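You operate a simulated robot arm through the tools that you are given. There is no shell and no other tool.

Carry out the task below with a simulated robot arm. There is one attempt and no reset: what you move stays moved.

TASK
Plug the air mattress, find its leak with the yellow pad and patch it.
Fine: foam shows on the ring that leaks; lean the orange patch press on it; lay pad and press back. Burst nothing. Set down upright: yellow pad, orange patch press.

The check looks at the end state, three seconds after you hand in, the way a careful person would. Anything else that was tipped, shoved, dropped, spilled or broken makes it a failure.

THE ROBOT
A 6-joint arm with a four-finger gripper, fixed in place. Base frame: the origin is on the floor under the middle of its stand, x ahead of it, y to its left, z up. Units: mm, rad, N and s.
It reaches about 1041 mm from its shoulder. Its first joint turns from -2.897 to 2.897 rad. Payload 3.67 kg.
Tool frame: the origin (TCP) lies between the finger pads and is the grasp point; the fingertips stand 28 mm ahead of it; z points along the fingers, y is the line along which they close. The gripper opens to 112 mm; its body begins 73 mm behind the TCP.
Orientation is that of the tool frame in the base frame, as a unit quaternion [x, y, z, w]. With the fingers straight down and closing along the base's y, the tool's x points along the base's -x, its y along +y and its z along -z.

THE INTERFACE
- The arm moves only by the tool arm_command. Its arguments are lists of equal length, an entry for each row: "offset": the shift along the tool's x, y, z in mm, a list of three; "rotation": the turn, a rotation vector about the tool's x, y, z in rad, a list of three; "claw": the gripper command, from -1 (shut) to 1 (fully open), values between in proportion. In form: {"offset": [[dx, dy, dz], ...], "rotation": [[wx, wy, wz], ...], "claw": [claw, ...]}. A call has 1 to 20 rows; each row shifts and turns the commanded pose from where the row before left it, along the tool's axes as they then stand. A row lasts 0.2 s, in which the tool goes at most 50 mm and 0.15 rad; a call with a longer step from one row to the next is refused whole, and so is a gripper value outside its range. A pose out of reach is approached as far as the arm can. The call stops where the force on the tool passes 40 N (or 10 N more than at its start, if that is more) or the arm is blocked; 0.2 s more then pass. The fingers move at their own pace (about 102.5 mm/s each) and stop on an object; they squeeze with about 31 N. The grip force told is the motor's: it shows also when the fingers shut on nothing. Time passes only in rows, and 0.2 s behind the last, so rows that do not move let the fingers close. The reply holds the time, the measured pose of the TCP, the force on the tool along the base axes, the opening and the grip force, in the units named above and with some noise, with the torque about the TCP (base axes, N m) and any sound that the robot's microphone picked up.
- Cameras (640 x 400 px; columns grow to the right, rows downward): "scene" is fixed at [401.3, -502.1, 1363.4]; the picture's right is [0.92, -0.40, 0.00], its down [-0.19, -0.43, -0.88] and it looks along [0.35, 0.81, -0.47] (base axes); focal length 328 px, centre (320, 200). "wrist" rides on the gripper at [60, -18, -104] in the tool frame; the picture's right is [0.29, 0.96, 0.00], its down [-0.80, 0.24, -0.55] and it looks along [-0.53, 0.16, 0.83] (tool axes); focal length 234 px, centre (320, 200). There is no depth. A picture from a camera that has moved, and an enlarged one, comes with that camera's place and axes in the base frame and with its lens.
- snapshot(camera): a new picture of that camera. The clock stands still meanwhile.
- zoom(camera, box): a new picture of the part [left, top, right, bottom] of that camera's present view, enlarged. The clock stands still meanwhile.
- sign_off(): hands the job in; it is judged then, once.

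Nothing tells you positions but the pictures and the camera data. Unless the task says otherwise, let go and move clear before handing in.

The tools are called after "Request:" by a JSON object that holds its "method" and its "body". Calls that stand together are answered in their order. arm_command: Moves the arm, as the interface text tells. Its arguments: {"type":"object","properties":{"offset":{"type":"array","items":{"type":"array","items":{"type":"number"}}},"rotation":{"type":"array","items":{"type":"array","items":{"type":"number"}}},"claw":{"type":"array","items":{"type":"number"}}},"required":["offset","rotation","claw"]} The other tools are called the same way: snapshot (camera) takes a picture; zoom (camera, box) takes an enlarged picture of a part of a camera's view; sign_off () hands the job in.

At the start:

```text
clock: 0.0
ee_pos: [374.5, 391.4, 1045.4]
ee_rot: [0.001, 1.0, 0.001, 0.0]
ft_force: [-0.6, -0.2, -0.1]
wrist_torque: [0.02, -0.03, 0.02]
width: 112.1
grip_force: 0.1
```

scene: 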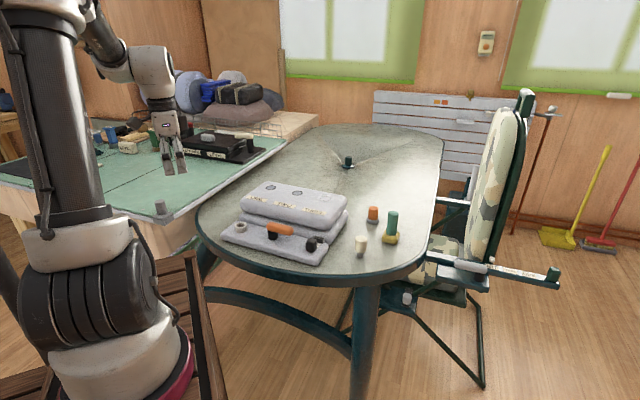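
wrist: 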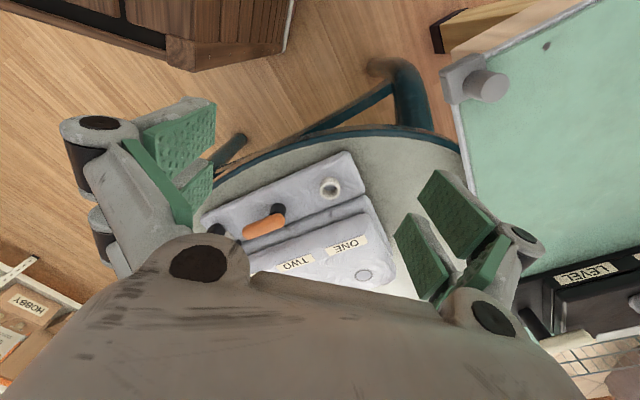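

I see a grey air mattress on the oval table with labelled rings, an orange item, and a few small objects beside it. I'll zoom in to identify everything before moving.

Request:
{"method": "zoom", "body": {"camera": "scene", "box": [210, 170, 370, 270]}}

Request:
{"method": "zoom", "body": {"camera": "scene", "box": [330, 190, 426, 270]}}

Request:
{"method": "zoom", "body": {"camera": "scene", "box": [230, 175, 350, 250]}}

Request:
{"method": "zoom", "body": {"camera": "wrist", "box": [190, 130, 430, 290]}}

```text
4.00 times, centred on (290, 220) of scene
camera zoom: at [401.3, -502.1, 1363.4], right [0.92, -0.4, 0.0], down [-0.19, -0.43, -0.88], along [0.35, 0.81, -0.47], focal length 1310 px, centre (440, 120)
```

zoom: 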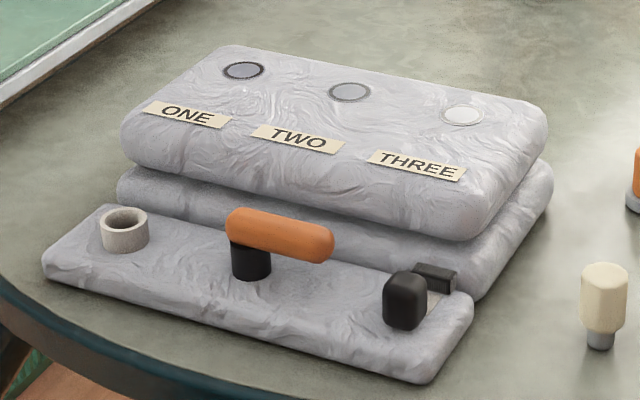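

```text
5.00 times, centred on (378, 230) of scene
camera zoom: at [401.3, -502.1, 1363.4], right [0.92, -0.4, 0.0], down [-0.19, -0.43, -0.88], along [0.35, 0.81, -0.47], focal length 1638 px, centre (30, 50)
```

zoom: 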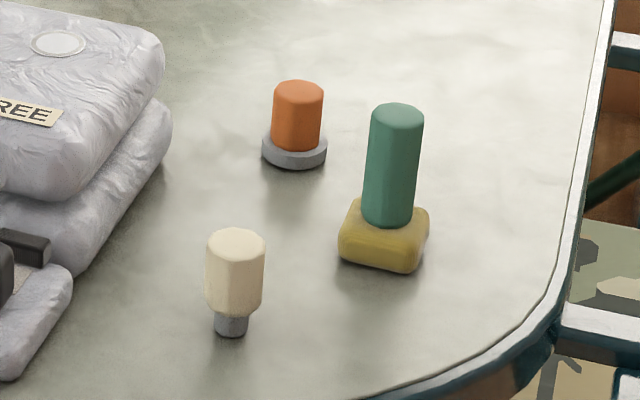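

```text
5.33 times, centred on (290, 212) of scene
camera zoom: at [401.3, -502.1, 1363.4], right [0.92, -0.4, 0.0], down [-0.19, -0.43, -0.88], along [0.35, 0.81, -0.47], focal length 1747 px, centre (480, 133)
```

zoom: 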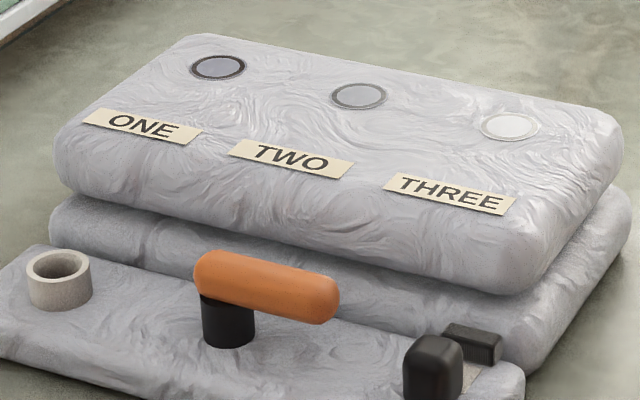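

```text
2.50 times, centred on (310, 210) of wrist
camera zoom: at [313.9, 372.9, 1149.1], right [-0.29, 0.96, 0.0], down [0.8, 0.24, 0.55], along [0.53, 0.16, -0.83], focal length 585 px, centre (345, 175)
```

zoom: 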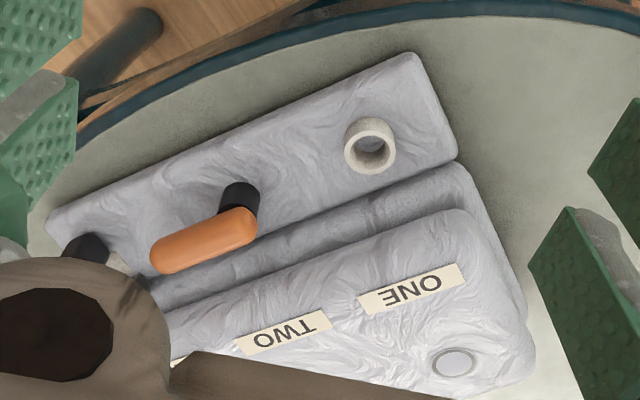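

The mattress has a front strip with a grey socket, an orange lever and a black switch-like part, and three rings labelled ONE to THREE on top. The cream stopper, orange press and green-handled yellow pad stand to the right; I'll move the wrist camera over that side for a closer look.

Request:
{"method": "arm_command", "body": {"offset": [[-42.5, -18.1, 9.5], [-42.5, -18.1, 9.5], [-42.5, -18.1, 9.5], [-42.5, -18.1, 9.5], [-42.5, -18.1, 9.5], [-42.5, -18.1, 9.5], [-42.5, -18.1, 9.5], [-42.5, -18.1, 9.5], [-42.5, -18.1, 9.5], [-42.5, -18.1, 9.5], [0, 0, 0]], "rotation": [[0, 0, 0], [0, 0, 0], [0, 0, 0], [0, 0, 0], [0, 0, 0], [0, 0, 0], [0, 0, 0], [0, 0, 0], [0, 0, 0], [0, 0, 0], [0, 0, 0]], "claw": [1, 1, 1, 1, 1, 1, 1, 1, 1, 1, 1]}}

Request:
{"method": "snapshot", "body": {"camera": "wrist"}}

Request:
{"method": "snapshot", "body": {"camera": "scene"}}

```text
clock: 2.4
ee_pos: [801.2, 208.9, 950.7]
ee_rot: [0.0, 1.0, 0.001, 0.0]
ft_force: [-0.4, -0.1, 0.6]
wrist_torque: [-0.03, -0.01, 0.01]
width: 112.0
grip_force: 0.0
```

```text
taken
camera wrist: at [740.6, 192.8, 1053.7], right [-0.29, 0.96, 0.0], down [0.8, 0.24, 0.55], along [0.53, 0.16, -0.83], focal length 234 px, centre (320, 200)
```

wrist: 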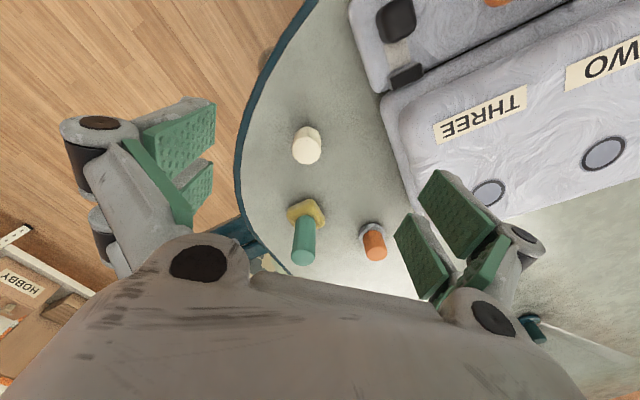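

```text
taken
```

scene: 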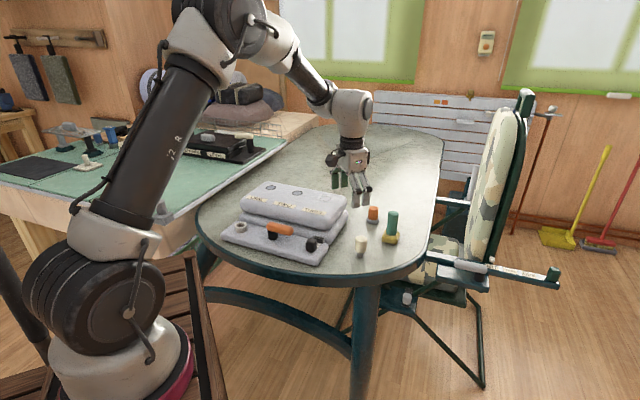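

The wrist camera now sees the stopper, pad and press together. I'll enlarge these to triangulate positions and the table height.

Request:
{"method": "zoom", "body": {"camera": "wrist", "box": [260, 100, 420, 280]}}

Request:
{"method": "zoom", "body": {"camera": "wrist", "box": [340, 0, 500, 100]}}

Request:
{"method": "zoom", "body": {"camera": "scene", "box": [340, 195, 420, 265]}}

Request:
{"method": "zoom", "body": {"camera": "scene", "box": [210, 210, 340, 275]}}

```text
2.22 times, centred on (340, 190) of wrist
camera zoom: at [740.6, 192.8, 1053.7], right [-0.29, 0.96, 0.0], down [0.8, 0.24, 0.55], along [0.53, 0.16, -0.83], focal length 520 px, centre (276, 222)
```

zoom: 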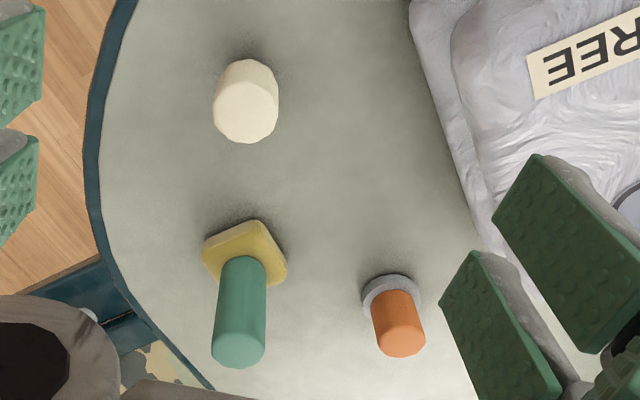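

```text
4.00 times, centred on (420, 50) of wrist
camera zoom: at [740.6, 192.8, 1053.7], right [-0.29, 0.96, 0.0], down [0.8, 0.24, 0.55], along [0.53, 0.16, -0.83], focal length 937 px, centre (-80, 800)
```

zoom: 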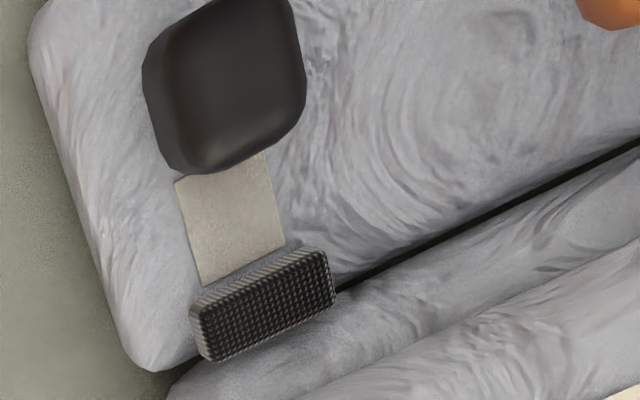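

```text
5.71 times, centred on (380, 230) of scene
camera zoom: at [401.3, -502.1, 1363.4], right [0.92, -0.4, 0.0], down [-0.19, -0.43, -0.88], along [0.35, 0.81, -0.47], focal length 1872 px, centre (-23, 29)
```

zoom: 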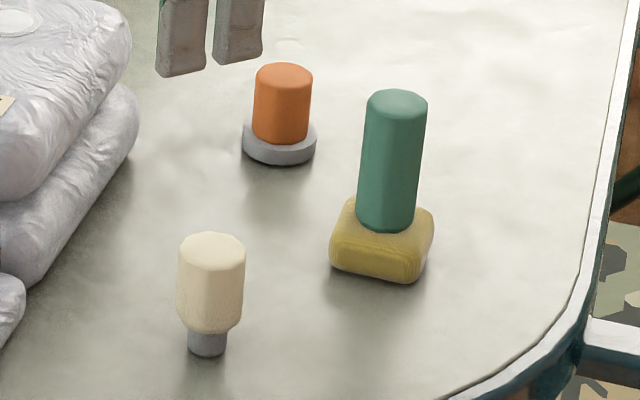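

```text
4.92 times, centred on (275, 242) of scene
camera zoom: at [401.3, -502.1, 1363.4], right [0.92, -0.4, 0.0], down [-0.19, -0.43, -0.88], along [0.35, 0.81, -0.47], focal length 1612 px, centre (542, -9)
```

zoom: 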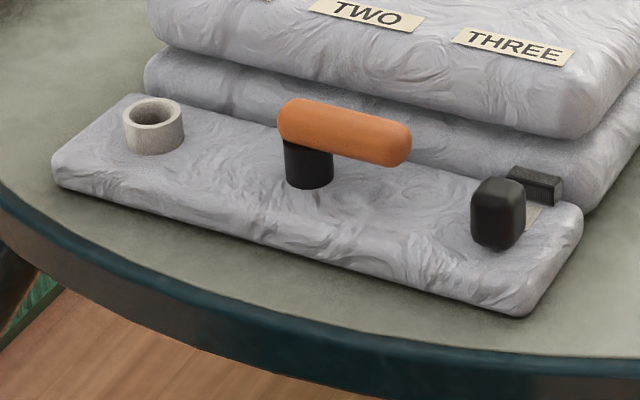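

The stopper top is at about (848, 209, 786), the pad handle top at about (984, 241, 828), the press top at about (992, 367, 782), and the table is near z = 721. Next I'll look closely at the front strip and its socket.

Request:
{"method": "arm_command", "body": {"offset": [[38.5, 20.2, -1.5], [38.5, 20.2, -1.5], [38.5, 20.2, -1.5], [38.5, 20.2, -1.5], [38.5, 20.2, -1.5], [38.5, 20.2, -1.5], [0, 0, 0]], "rotation": [[0, 0, 0], [0, 0, 0], [0, 0, 0], [0, 0, 0], [0, 0, 0], [0, 0, 0], [0, 0, 0]], "claw": [1, 1, 1, 1, 1, 1, 1]}}

Request:
{"method": "snapshot", "body": {"camera": "wrist"}}

Request:
{"method": "zoom", "body": {"camera": "wrist", "box": [200, 20, 520, 220]}}

```text
clock: 4.0
ee_pos: [568.4, 332.7, 958.3]
ee_rot: [0.0, 1.0, 0.001, 0.0]
ft_force: [0.1, 0.0, 0.0]
wrist_torque: [0.02, 0.0, 0.01]
width: 111.7
grip_force: 0.0
```

```text
taken
camera wrist: at [507.5, 314.1, 1062.8], right [-0.29, 0.96, 0.0], down [0.8, 0.24, 0.55], along [0.53, 0.16, -0.83], focal length 234 px, centre (320, 200)
```

wrist: 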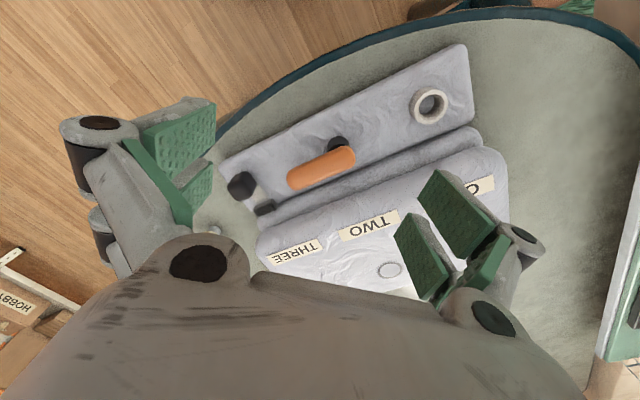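

```text
2.00 times, centred on (360, 120) of wrist
camera zoom: at [507.5, 314.1, 1062.8], right [-0.29, 0.96, 0.0], down [0.8, 0.24, 0.55], along [0.53, 0.16, -0.83], focal length 468 px, centre (240, 360)
```

zoom: 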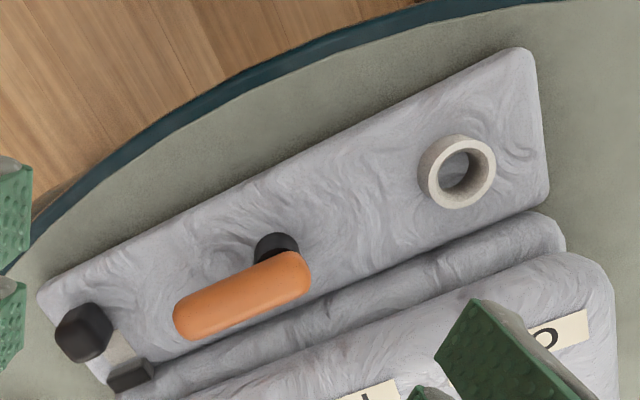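

The socket is at about (527, 457, 770) and the strip runs along about (0.68, -0.73). I'll go above the cream stopper and turn the gripper so its closing line follows the strip, which keeps the fingers clear of the mattress when plugging.

Request:
{"method": "arm_command", "body": {"offset": [[-40, -17.7, 8.3], [-40, -17.7, 8.3], [-40, -17.7, 8.3], [-40, -17.7, 8.3], [-40, -17.7, 8.3], [-40, -17.7, 8.3], [-40, -17.7, 8.3], [0, 0, 0], [0, 0, 0], [0, 0, 0], [0, 0, 0], [0, 0, 0], [0, 0, 0]], "rotation": [[0, 0, 0], [0, 0, 0], [0, 0, 0], [0, 0, 0], [0, 0, 0], [0, 0, 0], [0, 0, 0], [0, 0, -0.15], [0, 0, -0.15], [0, 0, -0.15], [0, 0, -0.15], [0, 0, -0.15], [0, 0, 0]], "claw": [1, 1, 1, 1, 1, 1, 1, 1, 1, 1, 1, 1, 1]}}

Request:
{"method": "snapshot", "body": {"camera": "wrist"}}

Request:
{"method": "snapshot", "body": {"camera": "scene"}}

```text
clock: 6.8
ee_pos: [848.6, 207.6, 900.5]
ee_rot: [-0.368, 0.93, 0.0, 0.0]
ft_force: [-0.7, -0.4, 0.3]
wrist_torque: [-0.01, 0.03, 0.04]
width: 112.0
grip_force: 0.0
```

```text
taken
camera wrist: at [816.3, 153.7, 1004.5], right [-0.86, 0.5, 0.0], down [0.42, 0.72, 0.55], along [0.28, 0.48, -0.83], focal length 234 px, centre (320, 200)
```

wrist: 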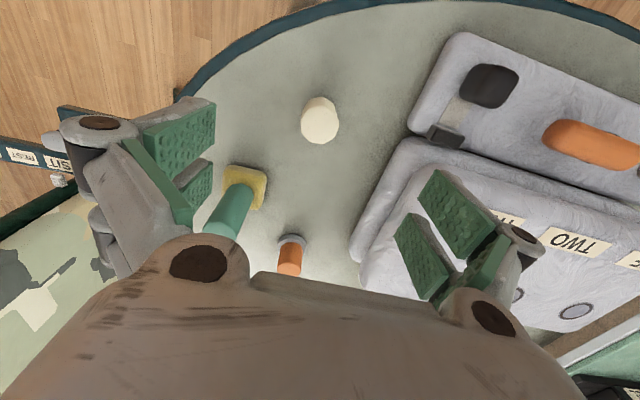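

```text
taken
```

scene: 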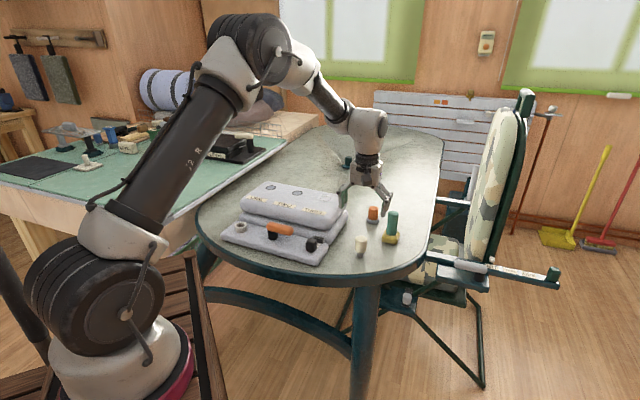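

The stopper appears almost directly under the gripper. I'll enlarge to fix its position exactly.

Request:
{"method": "zoom", "body": {"camera": "wrist", "box": [280, 80, 360, 160]}}

Request:
{"method": "zoom", "body": {"camera": "wrist", "box": [400, 20, 640, 190]}}

```text
5.00 times, centred on (320, 120) of wrist
camera zoom: at [816.3, 153.7, 1004.5], right [-0.86, 0.5, 0.0], down [0.42, 0.72, 0.55], along [0.28, 0.48, -0.83], focal length 1171 px, centre (320, 600)
```

zoom: 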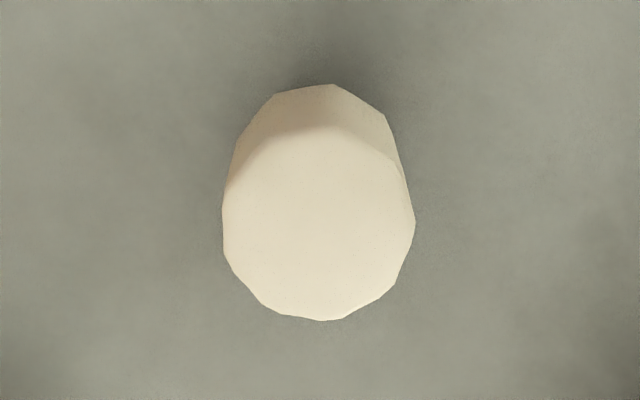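

```text
2.35 times, centred on (520, 105) of wrist
camera zoom: at [816.3, 153.7, 1004.5], right [-0.86, 0.5, 0.0], down [0.42, 0.72, 0.55], along [0.28, 0.48, -0.83], focal length 551 px, centre (-151, 424)
```

zoom: 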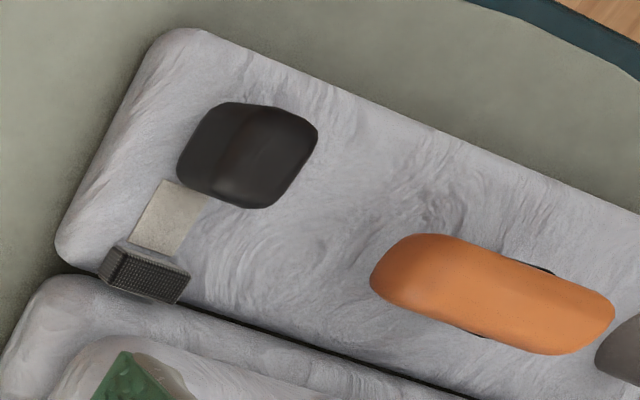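

The stopper is centred under the tool at about (848, 207), with its top at z 786. I'll narrow the jaws, descend and grip the cream body.

Request:
{"method": "arm_command", "body": {"offset": [[0, 0, 0], [0, 0, 40], [0, 0, 40], [0, 0, 25], [0, 0, 17], [0, 0, 0], [0, 0, 0], [0, 0, 0], [0, 0, 0], [0, 0, 0]], "rotation": [[0, 0, 0], [0, 0, 0], [0, 0, 0], [0, 0, 0], [0, 0, 0], [0, 0, 0], [0, 0, 0], [0, 0, 0], [0, 0, 0], [0, 0, 0]], "claw": [0.43, 0.43, 0.43, 0.43, 0.43, 0.43, -1, -1, -1, -1]}}

Request:
{"method": "snapshot", "body": {"camera": "wrist"}}

Request:
{"method": "zoom", "body": {"camera": "scene", "box": [330, 190, 426, 270]}}

```text
clock: 9.0
ee_pos: [850.1, 208.4, 778.3]
ee_rot: [-0.366, 0.93, 0.0, 0.0]
ft_force: [0.2, -0.5, -1.2]
wrist_torque: [0.01, -0.08, -0.01]
width: 33.0
grip_force: 31.0
```

```text
taken
camera wrist: at [816.8, 153.7, 882.9], right [-0.86, 0.5, 0.0], down [0.42, 0.72, 0.55], along [0.28, 0.48, -0.83], focal length 234 px, centre (320, 200)
```

wrist: 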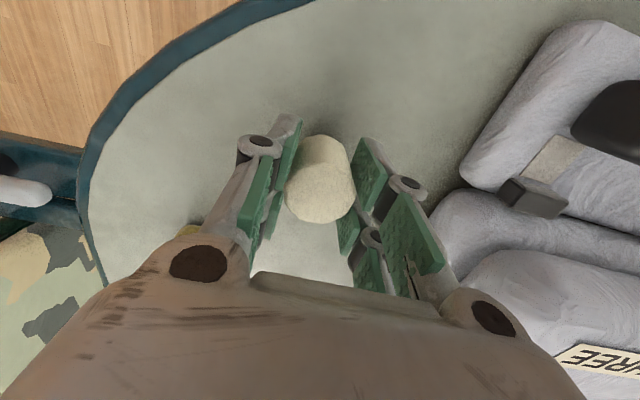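

```text
5.00 times, centred on (378, 230) of scene
camera zoom: at [401.3, -502.1, 1363.4], right [0.92, -0.4, 0.0], down [-0.19, -0.43, -0.88], along [0.35, 0.81, -0.47], focal length 1638 px, centre (30, 50)
```

zoom: 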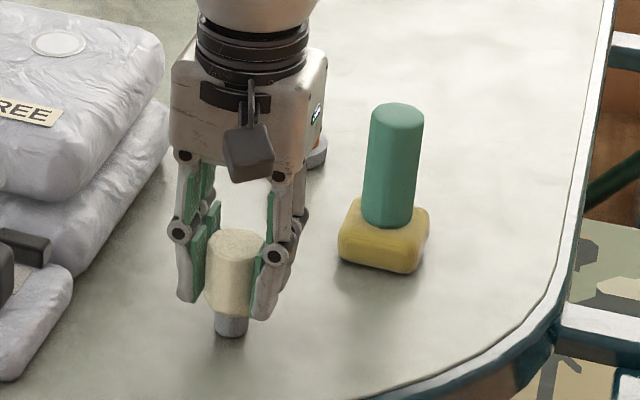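

The stopper is gripped (33 mm) and upright. I'll lift it and carry it over the socket at height, then check alignment.

Request:
{"method": "arm_command", "body": {"offset": [[0, 0, -20], [0, 0, -45], [0, 0, -45], [0, 0, -45], [0, 0, -17], [7.43, 44.6, 0], [7.43, 44.6, 0], [7.43, 44.6, 0], [7.43, 44.6, 0], [7.43, 44.6, 0], [7.43, 44.6, 0], [7.43, 44.6, 0], [7.43, 44.6, 0], [7.43, 44.6, 0], [0, 0, 0], [0, 0, 0]], "rotation": [[0, 0, 0], [0, 0, 0], [0, 0, 0], [0, 0, 0], [0, 0, 0], [0, 0, 0], [0, 0, 0], [0, 0, 0], [0, 0, 0], [0, 0, 0], [0, 0, 0], [0, 0, 0], [0, 0, 0], [0, 0, 0], [0, 0, 0], [0, 0, 0]], "claw": [-1, -1, -1, -1, -1, -1, -1, -1, -1, -1, -1, -1, -1, -1, -1, -1]}}

Request:
{"method": "snapshot", "body": {"camera": "wrist"}}

Request:
{"method": "snapshot", "body": {"camera": "scene"}}

```text
clock: 12.4
ee_pos: [527.2, 454.6, 951.5]
ee_rot: [-0.366, 0.931, 0.001, 0.0]
ft_force: [-0.4, 0.7, -1.1]
wrist_torque: [-0.02, 0.01, -0.01]
width: 33.0
grip_force: 31.2
```

```text
taken
camera wrist: at [494.1, 402.8, 1055.1], right [-0.86, 0.5, 0.0], down [0.42, 0.72, 0.55], along [0.28, 0.48, -0.83], focal length 234 px, centre (320, 200)
```

wrist: 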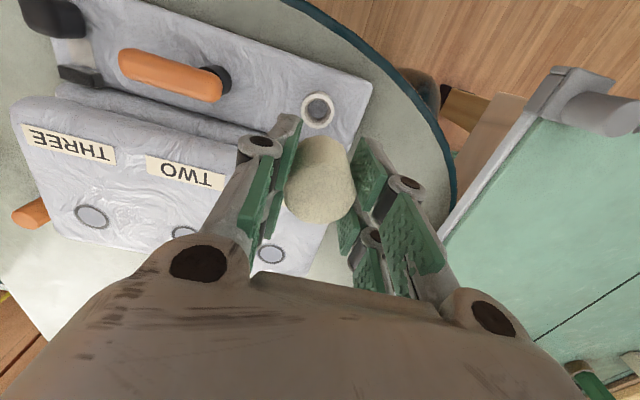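

```text
taken
```

scene: 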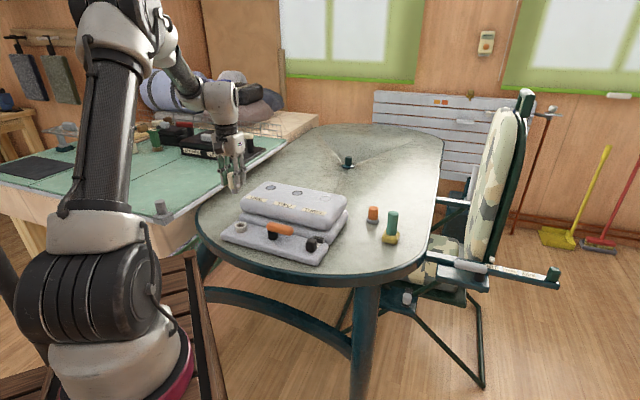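

The socket is visible just beyond the stopper. I'll enlarge to measure the offset between the stopper's axis and the socket.

Request:
{"method": "zoom", "body": {"camera": "wrist", "box": [270, 80, 390, 240]}}

Request:
{"method": "zoom", "body": {"camera": "wrist", "box": [280, 80, 360, 130]}}

Request:
{"method": "zoom", "body": {"camera": "scene", "box": [200, 150, 280, 250]}}

```text
2.50 times, centred on (330, 160) of wrist
camera zoom: at [494.1, 402.8, 1055.1], right [-0.86, 0.5, 0.0], down [0.42, 0.72, 0.55], along [0.28, 0.48, -0.83], focal length 585 px, centre (295, 300)
```

zoom: 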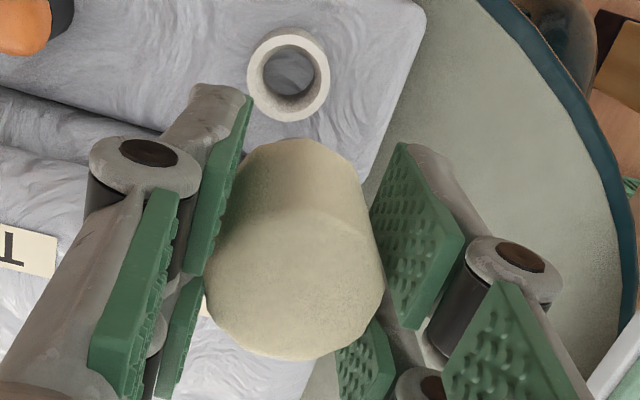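

```text
8.00 times, centred on (320, 105) of wrist
camera zoom: at [494.1, 402.8, 1055.1], right [-0.86, 0.5, 0.0], down [0.42, 0.72, 0.55], along [0.28, 0.48, -0.83], focal length 1873 px, centre (320, 960)
```

zoom: 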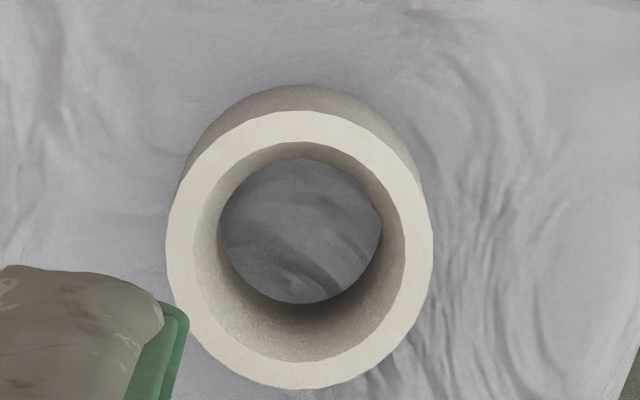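

```text
4.00 times, centred on (240, 200) of scene
camera zoom: at [401.3, -502.1, 1363.4], right [0.92, -0.4, 0.0], down [-0.19, -0.43, -0.88], along [0.35, 0.81, -0.47], focal length 1310 px, centre (640, 200)
```

zoom: 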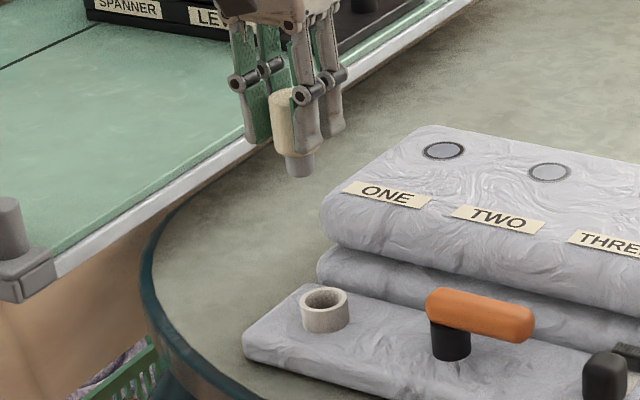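

The socket sits about 6 mm off the stopper's axis on the mattress side, and its mouth is well wider than the stopper tip. I'll correct that and descend partway, then check again.

Request:
{"method": "arm_command", "body": {"offset": [[-5.7, -1.3, 0], [0, 0, 40], [0, 0, 40], [0, 0, 16], [0, 0, 0], [0, 0, 0]], "rotation": [[0, 0, 0], [0, 0, 0], [0, 0, 0], [0, 0, 0], [0, 0, 0], [0, 0, 0]], "claw": [-1, -1, -1, -1, -1, -1]}}

Request:
{"method": "zoom", "body": {"camera": "wrist", "box": [240, 40, 400, 240]}}

Request:
{"method": "zoom", "body": {"camera": "scene", "box": [200, 180, 280, 260]}}

```text
clock: 13.8
ee_pos: [530.5, 458.4, 854.9]
ee_rot: [-0.367, 0.93, 0.0, -0.001]
ft_force: [0.3, 0.2, -0.9]
wrist_torque: [-0.01, 0.06, -0.01]
width: 33.0
grip_force: 30.7
```

```text
2.00 times, centred on (320, 140) of wrist
camera zoom: at [499.0, 404.7, 959.2], right [-0.86, 0.5, 0.0], down [0.42, 0.72, 0.55], along [0.28, 0.48, -0.83], focal length 468 px, centre (320, 320)
```

zoom: 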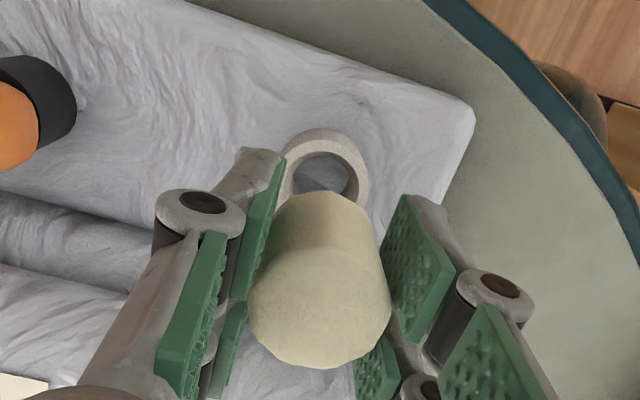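

```text
5.00 times, centred on (240, 220) of scene
camera zoom: at [401.3, -502.1, 1363.4], right [0.92, -0.4, 0.0], down [-0.19, -0.43, -0.88], along [0.35, 0.81, -0.47], focal length 1638 px, centre (720, 100)
```

zoom: 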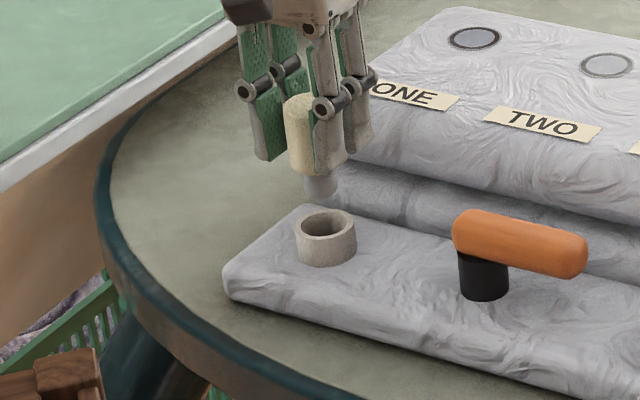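

The stopper and socket axes now agree to within about 2 mm from both cameras. I'll lower the stopper gently into the socket, watching the force.

Request:
{"method": "arm_command", "body": {"offset": [[0, 0, 8], [0, 0, 8], [0, 0, 6], [0, 0, 5], [0, 0, 4], [0, 0, 0]], "rotation": [[0, 0, 0], [0, 0, 0], [0, 0, 0], [0, 0, 0], [0, 0, 0], [0, 0, 0]], "claw": [-1, -1, -1, -1, -1, -1]}}

Request:
{"method": "zoom", "body": {"camera": "scene", "box": [200, 180, 280, 260]}}

Request:
{"method": "zoom", "body": {"camera": "wrist", "box": [240, 40, 400, 240]}}

```text
clock: 15.2
ee_pos: [530.8, 459.0, 823.7]
ee_rot: [-0.366, 0.931, 0.001, -0.001]
ft_force: [-0.5, -0.7, 0.3]
wrist_torque: [-0.01, -0.02, -0.02]
width: 33.1
grip_force: 30.9
```

```text
5.00 times, centred on (240, 220) of scene
camera zoom: at [401.3, -502.1, 1363.4], right [0.92, -0.4, 0.0], down [-0.19, -0.43, -0.88], along [0.35, 0.81, -0.47], focal length 1638 px, centre (720, 100)
```

zoom: 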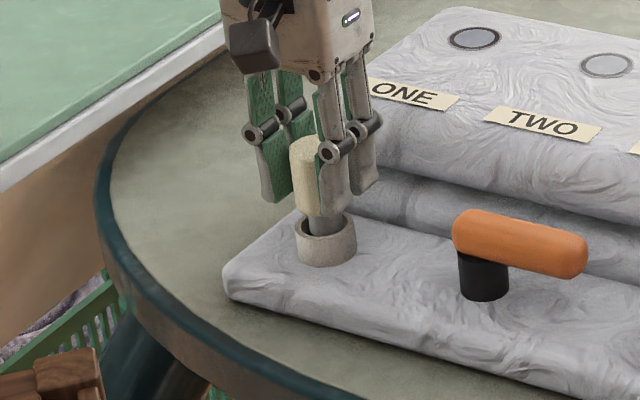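

```text
2.00 times, centred on (320, 140) of wrist
camera zoom: at [499.1, 404.6, 927.6], right [-0.86, 0.5, 0.0], down [0.42, 0.72, 0.55], along [0.28, 0.48, -0.83], focal length 468 px, centre (320, 320)
```

zoom: 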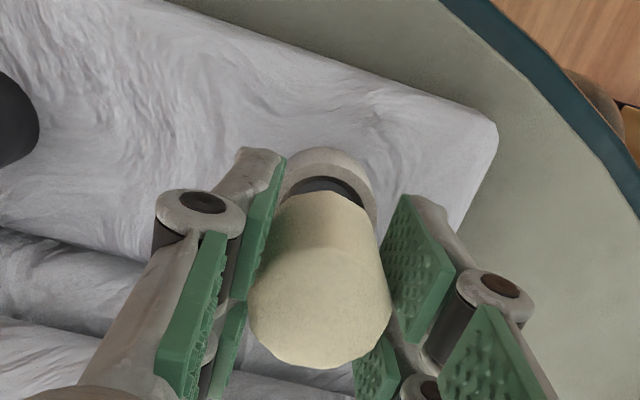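

The grey tip is entering the socket with no side force. I'll keep lowering slowly until it seats.

Request:
{"method": "arm_command", "body": {"offset": [[0, 0, 3], [0, 0, 3], [0, 0, 3], [0, 0, 2], [0, 0, 0]], "rotation": [[0, 0, 0], [0, 0, 0], [0, 0, 0], [0, 0, 0], [0, 0, 0]], "claw": [-1, -1, -1, -1, -1]}}

Request:
{"method": "zoom", "body": {"camera": "scene", "box": [200, 180, 280, 260]}}

Request:
{"method": "zoom", "body": {"camera": "wrist", "box": [240, 40, 400, 240]}}

```text
clock: 16.4
ee_pos: [531.2, 459.5, 813.1]
ee_rot: [-0.367, 0.93, 0.0, -0.001]
ft_force: [-0.6, -1.0, 0.9]
wrist_torque: [-0.04, 0.02, -0.02]
width: 33.2
grip_force: 31.3
```

```text
5.00 times, centred on (240, 220) of scene
camera zoom: at [401.3, -502.1, 1363.4], right [0.92, -0.4, 0.0], down [-0.19, -0.43, -0.88], along [0.35, 0.81, -0.47], focal length 1638 px, centre (720, 100)
```

zoom: 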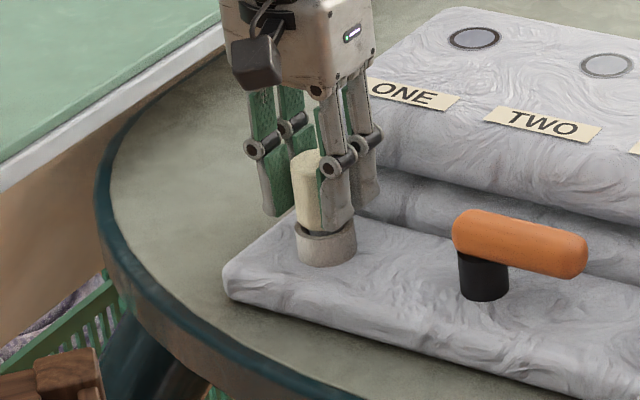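

```text
2.00 times, centred on (320, 140) of wrist
camera zoom: at [498.8, 405.1, 916.6], right [-0.86, 0.5, 0.0], down [0.42, 0.72, 0.55], along [0.28, 0.48, -0.83], focal length 468 px, centre (320, 320)
```

zoom: 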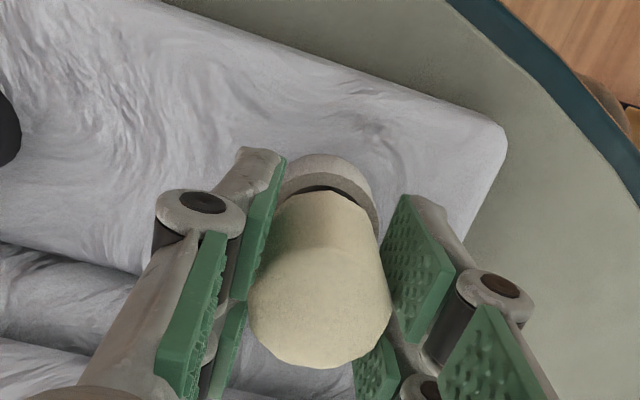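

The shoulder is still a few millimetres above the rim with almost no force. I'll continue in small steps until contact.

Request:
{"method": "arm_command", "body": {"offset": [[0, 0, 2], [0, 0, 2], [0, 0, 2], [0, 0, 1], [0, 0, 0]], "rotation": [[0, 0, 0], [0, 0, 0], [0, 0, 0], [0, 0, 0], [0, 0, 0]], "claw": [-1, -1, -1, -1, -1]}}

Request:
{"method": "zoom", "body": {"camera": "scene", "box": [200, 180, 280, 260]}}

Request:
{"method": "zoom", "body": {"camera": "wrist", "box": [240, 40, 400, 240]}}

```text
clock: 17.5
ee_pos: [530.7, 459.1, 809.3]
ee_rot: [-0.366, 0.931, 0.001, 0.0]
ft_force: [-6.4, -7.3, 13.7]
wrist_torque: [-0.29, 0.15, -0.01]
width: 32.9
grip_force: 31.1
stopped in row 5: the force on the tool passed its limit at 42 N (the readings are from after the stop); the commanded pose is now the measured one
```

```text
5.00 times, centred on (240, 220) of scene
camera zoom: at [401.3, -502.1, 1363.4], right [0.92, -0.4, 0.0], down [-0.19, -0.43, -0.88], along [0.35, 0.81, -0.47], focal length 1638 px, centre (720, 100)
```

zoom: 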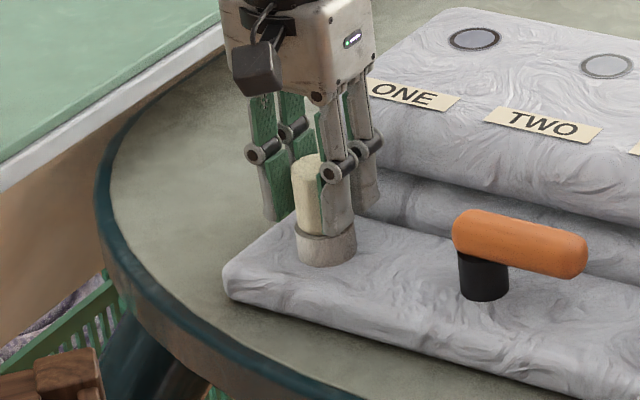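

```text
2.00 times, centred on (320, 140) of wrist
camera zoom: at [498.6, 405.1, 912.6], right [-0.86, 0.5, 0.0], down [0.42, 0.72, 0.56], along [0.28, 0.48, -0.83], focal length 468 px, centre (320, 320)
```

zoom: 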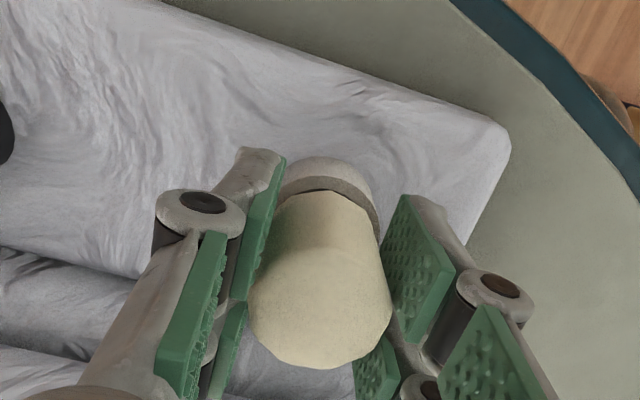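

The stopper touched with a side force pushing it toward the robot, so it is a few millimetres too far toward the mattress. I'll look closer before correcting.

Request:
{"method": "zoom", "body": {"camera": "wrist", "box": [290, 105, 350, 155]}}

Request:
{"method": "zoom", "body": {"camera": "scene", "box": [225, 200, 265, 240]}}

```text
8.00 times, centred on (320, 130) of wrist
camera zoom: at [498.6, 405.1, 912.6], right [-0.86, 0.5, 0.0], down [0.42, 0.72, 0.56], along [0.28, 0.48, -0.83], focal length 1873 px, centre (320, 760)
```

zoom: 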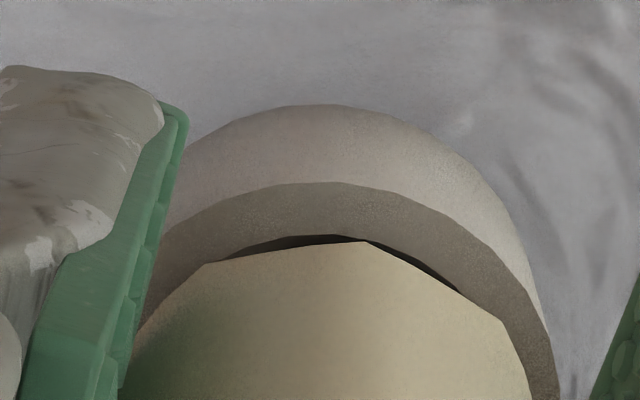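

```text
10.00 times, centred on (245, 220) of scene
camera zoom: at [401.3, -502.1, 1363.4], right [0.92, -0.4, 0.0], down [-0.19, -0.43, -0.88], along [0.35, 0.81, -0.47], focal length 3275 px, centre (1070, 0)
```

zoom: 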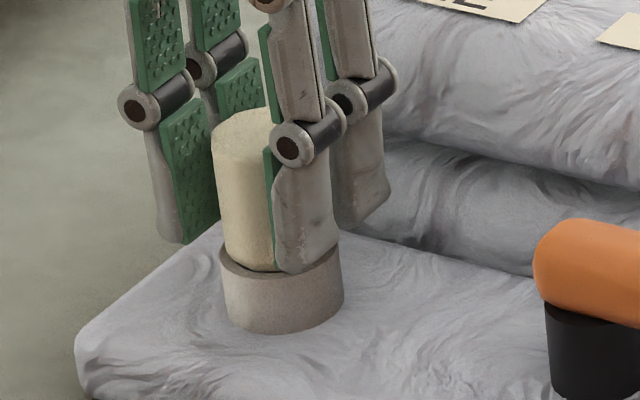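

Contact is on the mattress side of the chamfer only. I'll back off slightly, shift 2.5 mm toward the robot and lower again.

Request:
{"method": "arm_command", "body": {"offset": [[0, 0, -2], [2.5, 0, 0], [0, 0, 1.5], [0, 0, 1.5], [0, 0, 0]], "rotation": [[0, 0, 0], [0, 0, 0], [0, 0, 0], [0, 0, 0], [0, 0, 0]], "claw": [-1, -1, -1, -1, -1]}}

Request:
{"method": "zoom", "body": {"camera": "wrist", "box": [290, 105, 350, 155]}}

Request:
{"method": "zoom", "body": {"camera": "scene", "box": [225, 200, 265, 240]}}

```text
clock: 18.7
ee_pos: [530.6, 458.0, 808.7]
ee_rot: [-0.367, 0.93, 0.002, 0.0]
ft_force: [2.0, -3.7, 30.6]
wrist_torque: [-0.3, -0.05, 0.0]
width: 33.1
grip_force: 31.0
```

```text
8.00 times, centred on (320, 130) of wrist
camera zoom: at [497.4, 404.2, 912.2], right [-0.86, 0.5, 0.0], down [0.42, 0.72, 0.56], along [0.28, 0.48, -0.83], focal length 1873 px, centre (320, 760)
```

zoom: 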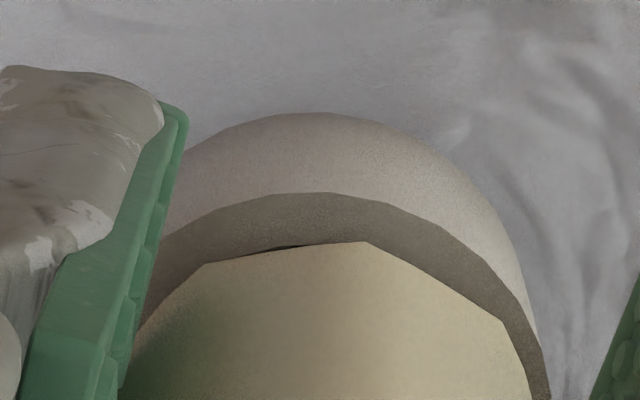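

```text
10.00 times, centred on (245, 220) of scene
camera zoom: at [401.3, -502.1, 1363.4], right [0.92, -0.4, 0.0], down [-0.19, -0.43, -0.88], along [0.35, 0.81, -0.47], focal length 3275 px, centre (1070, 0)
```

zoom: 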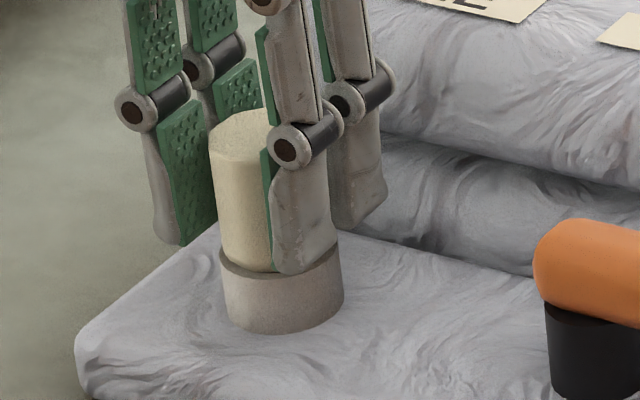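

The stopper now sits squarely on the rim with a purely vertical 30 N reaction. I'll ease off, release it and rise clear.

Request:
{"method": "arm_command", "body": {"offset": [[0, 0, -1], [0, 0, 0], [0, 0, 0], [0, 0, 0], [0, 0, 0]], "rotation": [[0, 0, 0], [0, 0, 0], [0, 0, 0], [0, 0, 0], [0, 0, 0]], "claw": [-1, -0.2, 0.1, 0.1, 0.1]}}

Request:
{"method": "zoom", "body": {"camera": "scene", "box": [200, 180, 280, 260]}}

Request:
{"method": "zoom", "body": {"camera": "wrist", "box": [240, 40, 400, 240]}}

```text
clock: 19.9
ee_pos: [529.6, 458.5, 807.0]
ee_rot: [-0.366, 0.93, 0.001, 0.0]
ft_force: [-0.7, -0.1, 0.5]
wrist_torque: [0.01, 0.0, 0.03]
width: 61.4
grip_force: 0.1
```

```text
5.00 times, centred on (240, 220) of scene
camera zoom: at [401.3, -502.1, 1363.4], right [0.92, -0.4, 0.0], down [-0.19, -0.43, -0.88], along [0.35, 0.81, -0.47], focal length 1638 px, centre (720, 100)
```

zoom: 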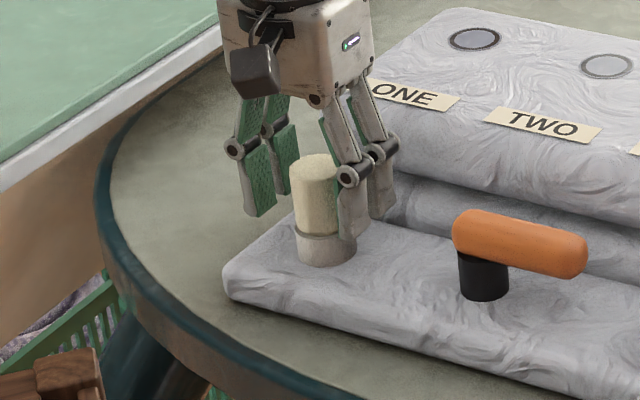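

```text
2.00 times, centred on (320, 140) of wrist
camera zoom: at [497.3, 404.0, 911.5], right [-0.86, 0.5, 0.0], down [0.42, 0.72, 0.56], along [0.28, 0.48, -0.83], focal length 468 px, centre (320, 320)
```

zoom: 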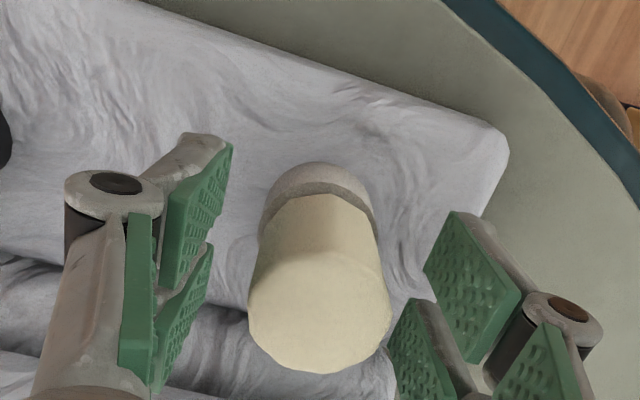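

The stopper stands upright in the socket and the fingers are free of it. I'll rise straight up and look over the mattress.

Request:
{"method": "arm_command", "body": {"offset": [[0, 0, -20], [0, 0, -45], [0, 0, -45], [0, 0, -45], [0, 0, 0]], "rotation": [[0, 0, 0], [0, 0, 0], [0, 0, 0], [0, 0, 0], [0, 0, 0]], "claw": [0.1, 0.1, 0.1, 0.1, 0.1]}}

Request:
{"method": "zoom", "body": {"camera": "scene", "box": [200, 160, 400, 285]}}

Request:
{"method": "snapshot", "body": {"camera": "wrist"}}

```text
clock: 21.1
ee_pos: [529.7, 457.3, 964.5]
ee_rot: [-0.367, 0.93, 0.001, 0.0]
ft_force: [-0.4, -0.5, -0.1]
wrist_torque: [0.01, -0.05, 0.01]
width: 61.5
grip_force: 0.1
```

```text
3.20 times, centred on (300, 222) of scene
camera zoom: at [401.3, -502.1, 1363.4], right [0.92, -0.4, 0.0], down [-0.19, -0.43, -0.88], along [0.35, 0.81, -0.47], focal length 1048 px, centre (384, 128)
```

zoom: 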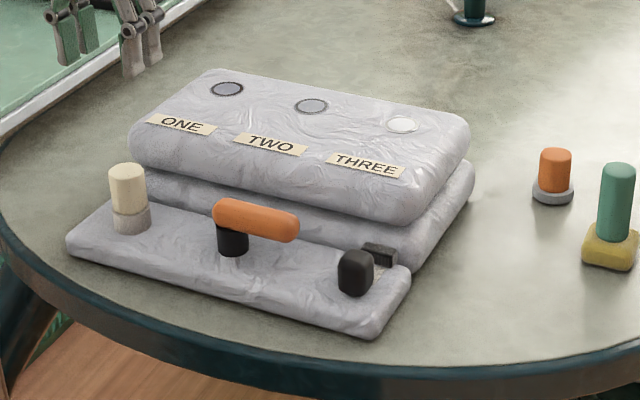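

```text
taken
camera wrist: at [497.7, 402.8, 1067.7], right [-0.86, 0.5, 0.0], down [0.42, 0.72, 0.56], along [0.28, 0.48, -0.83], focal length 234 px, centre (320, 200)
```

wrist: 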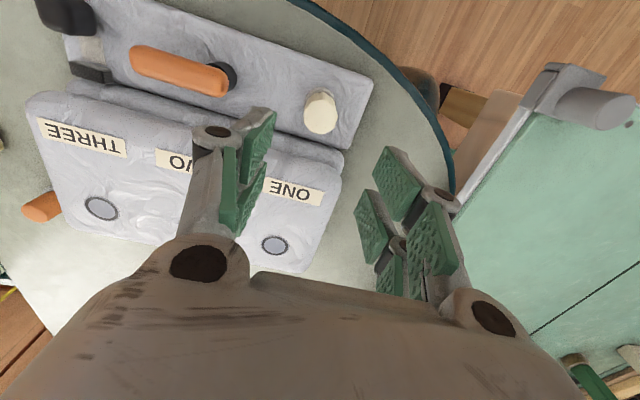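

The stopper is seated upright and nothing else moved. Next I'll go above the green-handled yellow pad at about (984, 241) and refine its position.

Request:
{"method": "arm_command", "body": {"offset": [[-15.8, -42.3, 0.4], [-15.8, -42.3, 0.4], [-15.8, -42.3, 0.4], [-15.8, -42.3, 0.4], [-15.8, -42.3, 0.4], [-15.8, -42.3, 0.4], [-15.8, -42.3, 0.4], [-15.8, -42.3, 0.4], [-15.8, -42.3, 0.4], [-15.8, -42.3, 0.4], [-15.8, -42.3, 0.4], [0, 0, 0]], "rotation": [[0, 0, 0], [0, 0, 0], [0, 0, 0], [0, 0, 0], [0, 0, 0], [0, 0, 0], [0, 0, 0], [0, 0, 0], [0, 0, 0], [0, 0, 0], [0, 0, 0], [0, 0, 0]], "claw": [0.43, 0.43, 0.43, 0.43, 0.43, 0.43, 0.43, 0.43, 0.43, 0.43, 0.43, 0.43]}}

Request:
{"method": "snapshot", "body": {"camera": "wrist"}}

Request:
{"method": "zoom", "body": {"camera": "wrist", "box": [240, 60, 400, 220]}}

Request:
{"method": "snapshot", "body": {"camera": "scene"}}

```text
clock: 23.7
ee_pos: [974.5, 235.3, 957.6]
ee_rot: [-0.367, 0.93, 0.001, 0.0]
ft_force: [0.1, 0.3, 0.1]
wrist_torque: [0.01, 0.01, 0.01]
width: 80.0
grip_force: 0.2
```

```text
taken
camera wrist: at [942.0, 180.4, 1062.1], right [-0.86, 0.5, 0.0], down [0.42, 0.72, 0.56], along [0.28, 0.48, -0.83], focal length 234 px, centre (320, 200)
```

wrist: 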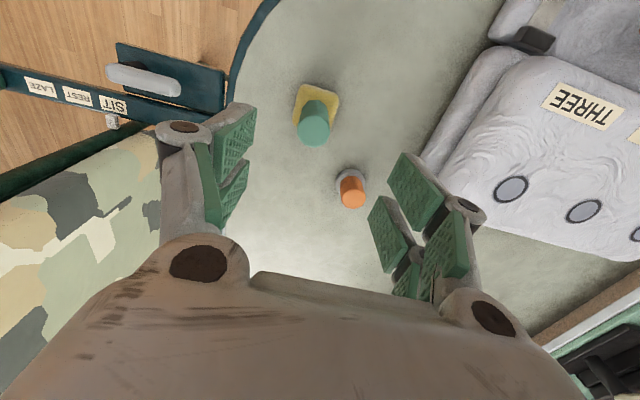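

```text
2.50 times, centred on (320, 140) of wrist
camera zoom: at [942.0, 180.4, 1062.1], right [-0.86, 0.5, 0.0], down [0.42, 0.72, 0.56], along [0.28, 0.48, -0.83], focal length 585 px, centre (320, 350)
```

zoom: 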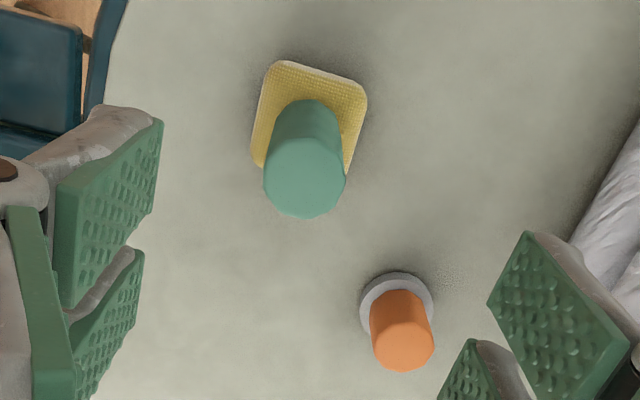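

```text
taken
```

scene: 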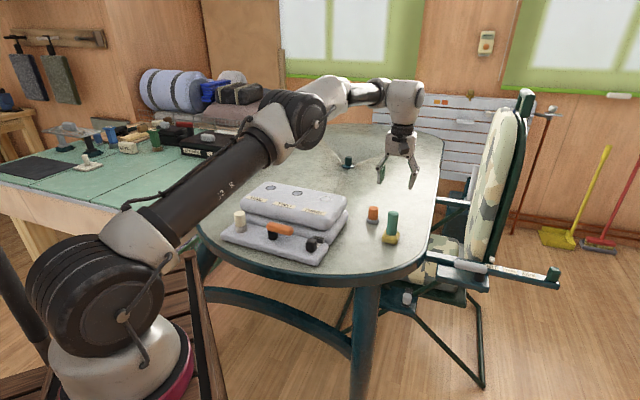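

The pad's handle is centred at about (984.5, 241). I'll line up, descend and grip the green handle.

Request:
{"method": "arm_command", "body": {"offset": [[-11.3, -2.8, 0], [0, 0, 45], [0, 0, 45], [0, 0, 45], [0, 0, 25], [0, 0, 0], [0, 0, 0], [0, 0, 0], [0, 0, 0]], "rotation": [[0, 0, 0], [0, 0, 0], [0, 0, 0], [0, 0, 0], [0, 0, 0], [0, 0, 0], [0, 0, 0], [0, 0, 0], [0, 0, 0]], "claw": [0.43, 0.43, 0.43, 0.43, 0.43, 0.43, -1, -1, -1]}}

Request:
{"method": "zoom", "body": {"camera": "wrist", "box": [220, 60, 420, 260]}}

Request:
{"method": "zoom", "body": {"camera": "scene", "box": [340, 180, 430, 260]}}

```text
clock: 25.7
ee_pos: [984.9, 242.1, 798.8]
ee_rot: [-0.366, 0.931, 0.001, 0.0]
ft_force: [0.8, -1.4, -0.5]
wrist_torque: [-0.05, 0.0, 0.05]
width: 31.3
grip_force: 30.3
```

```text
2.00 times, centred on (320, 160) of wrist
camera zoom: at [952.1, 187.8, 902.0], right [-0.86, 0.5, 0.0], down [0.42, 0.72, 0.56], along [0.28, 0.48, -0.83], focal length 468 px, centre (320, 280)
```

zoom: 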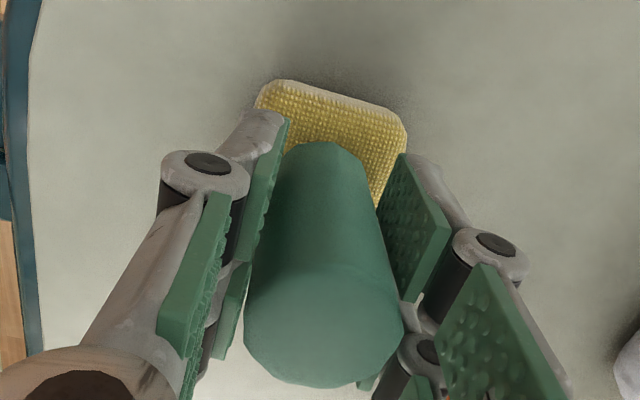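

```text
5.00 times, centred on (385, 220) of scene
camera zoom: at [401.3, -502.1, 1363.4], right [0.92, -0.4, 0.0], down [-0.19, -0.43, -0.88], along [0.35, 0.81, -0.47], focal length 1638 px, centre (-5, 100)
```

zoom: 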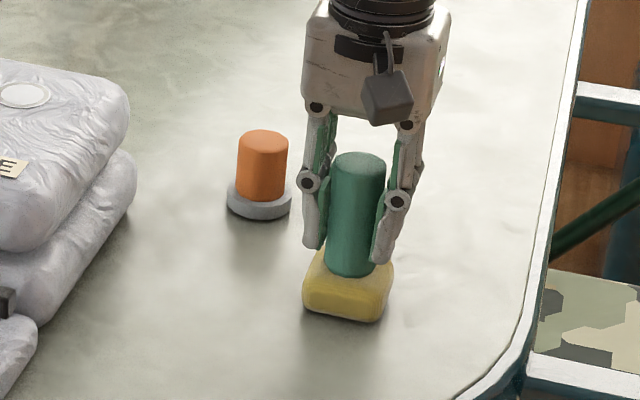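

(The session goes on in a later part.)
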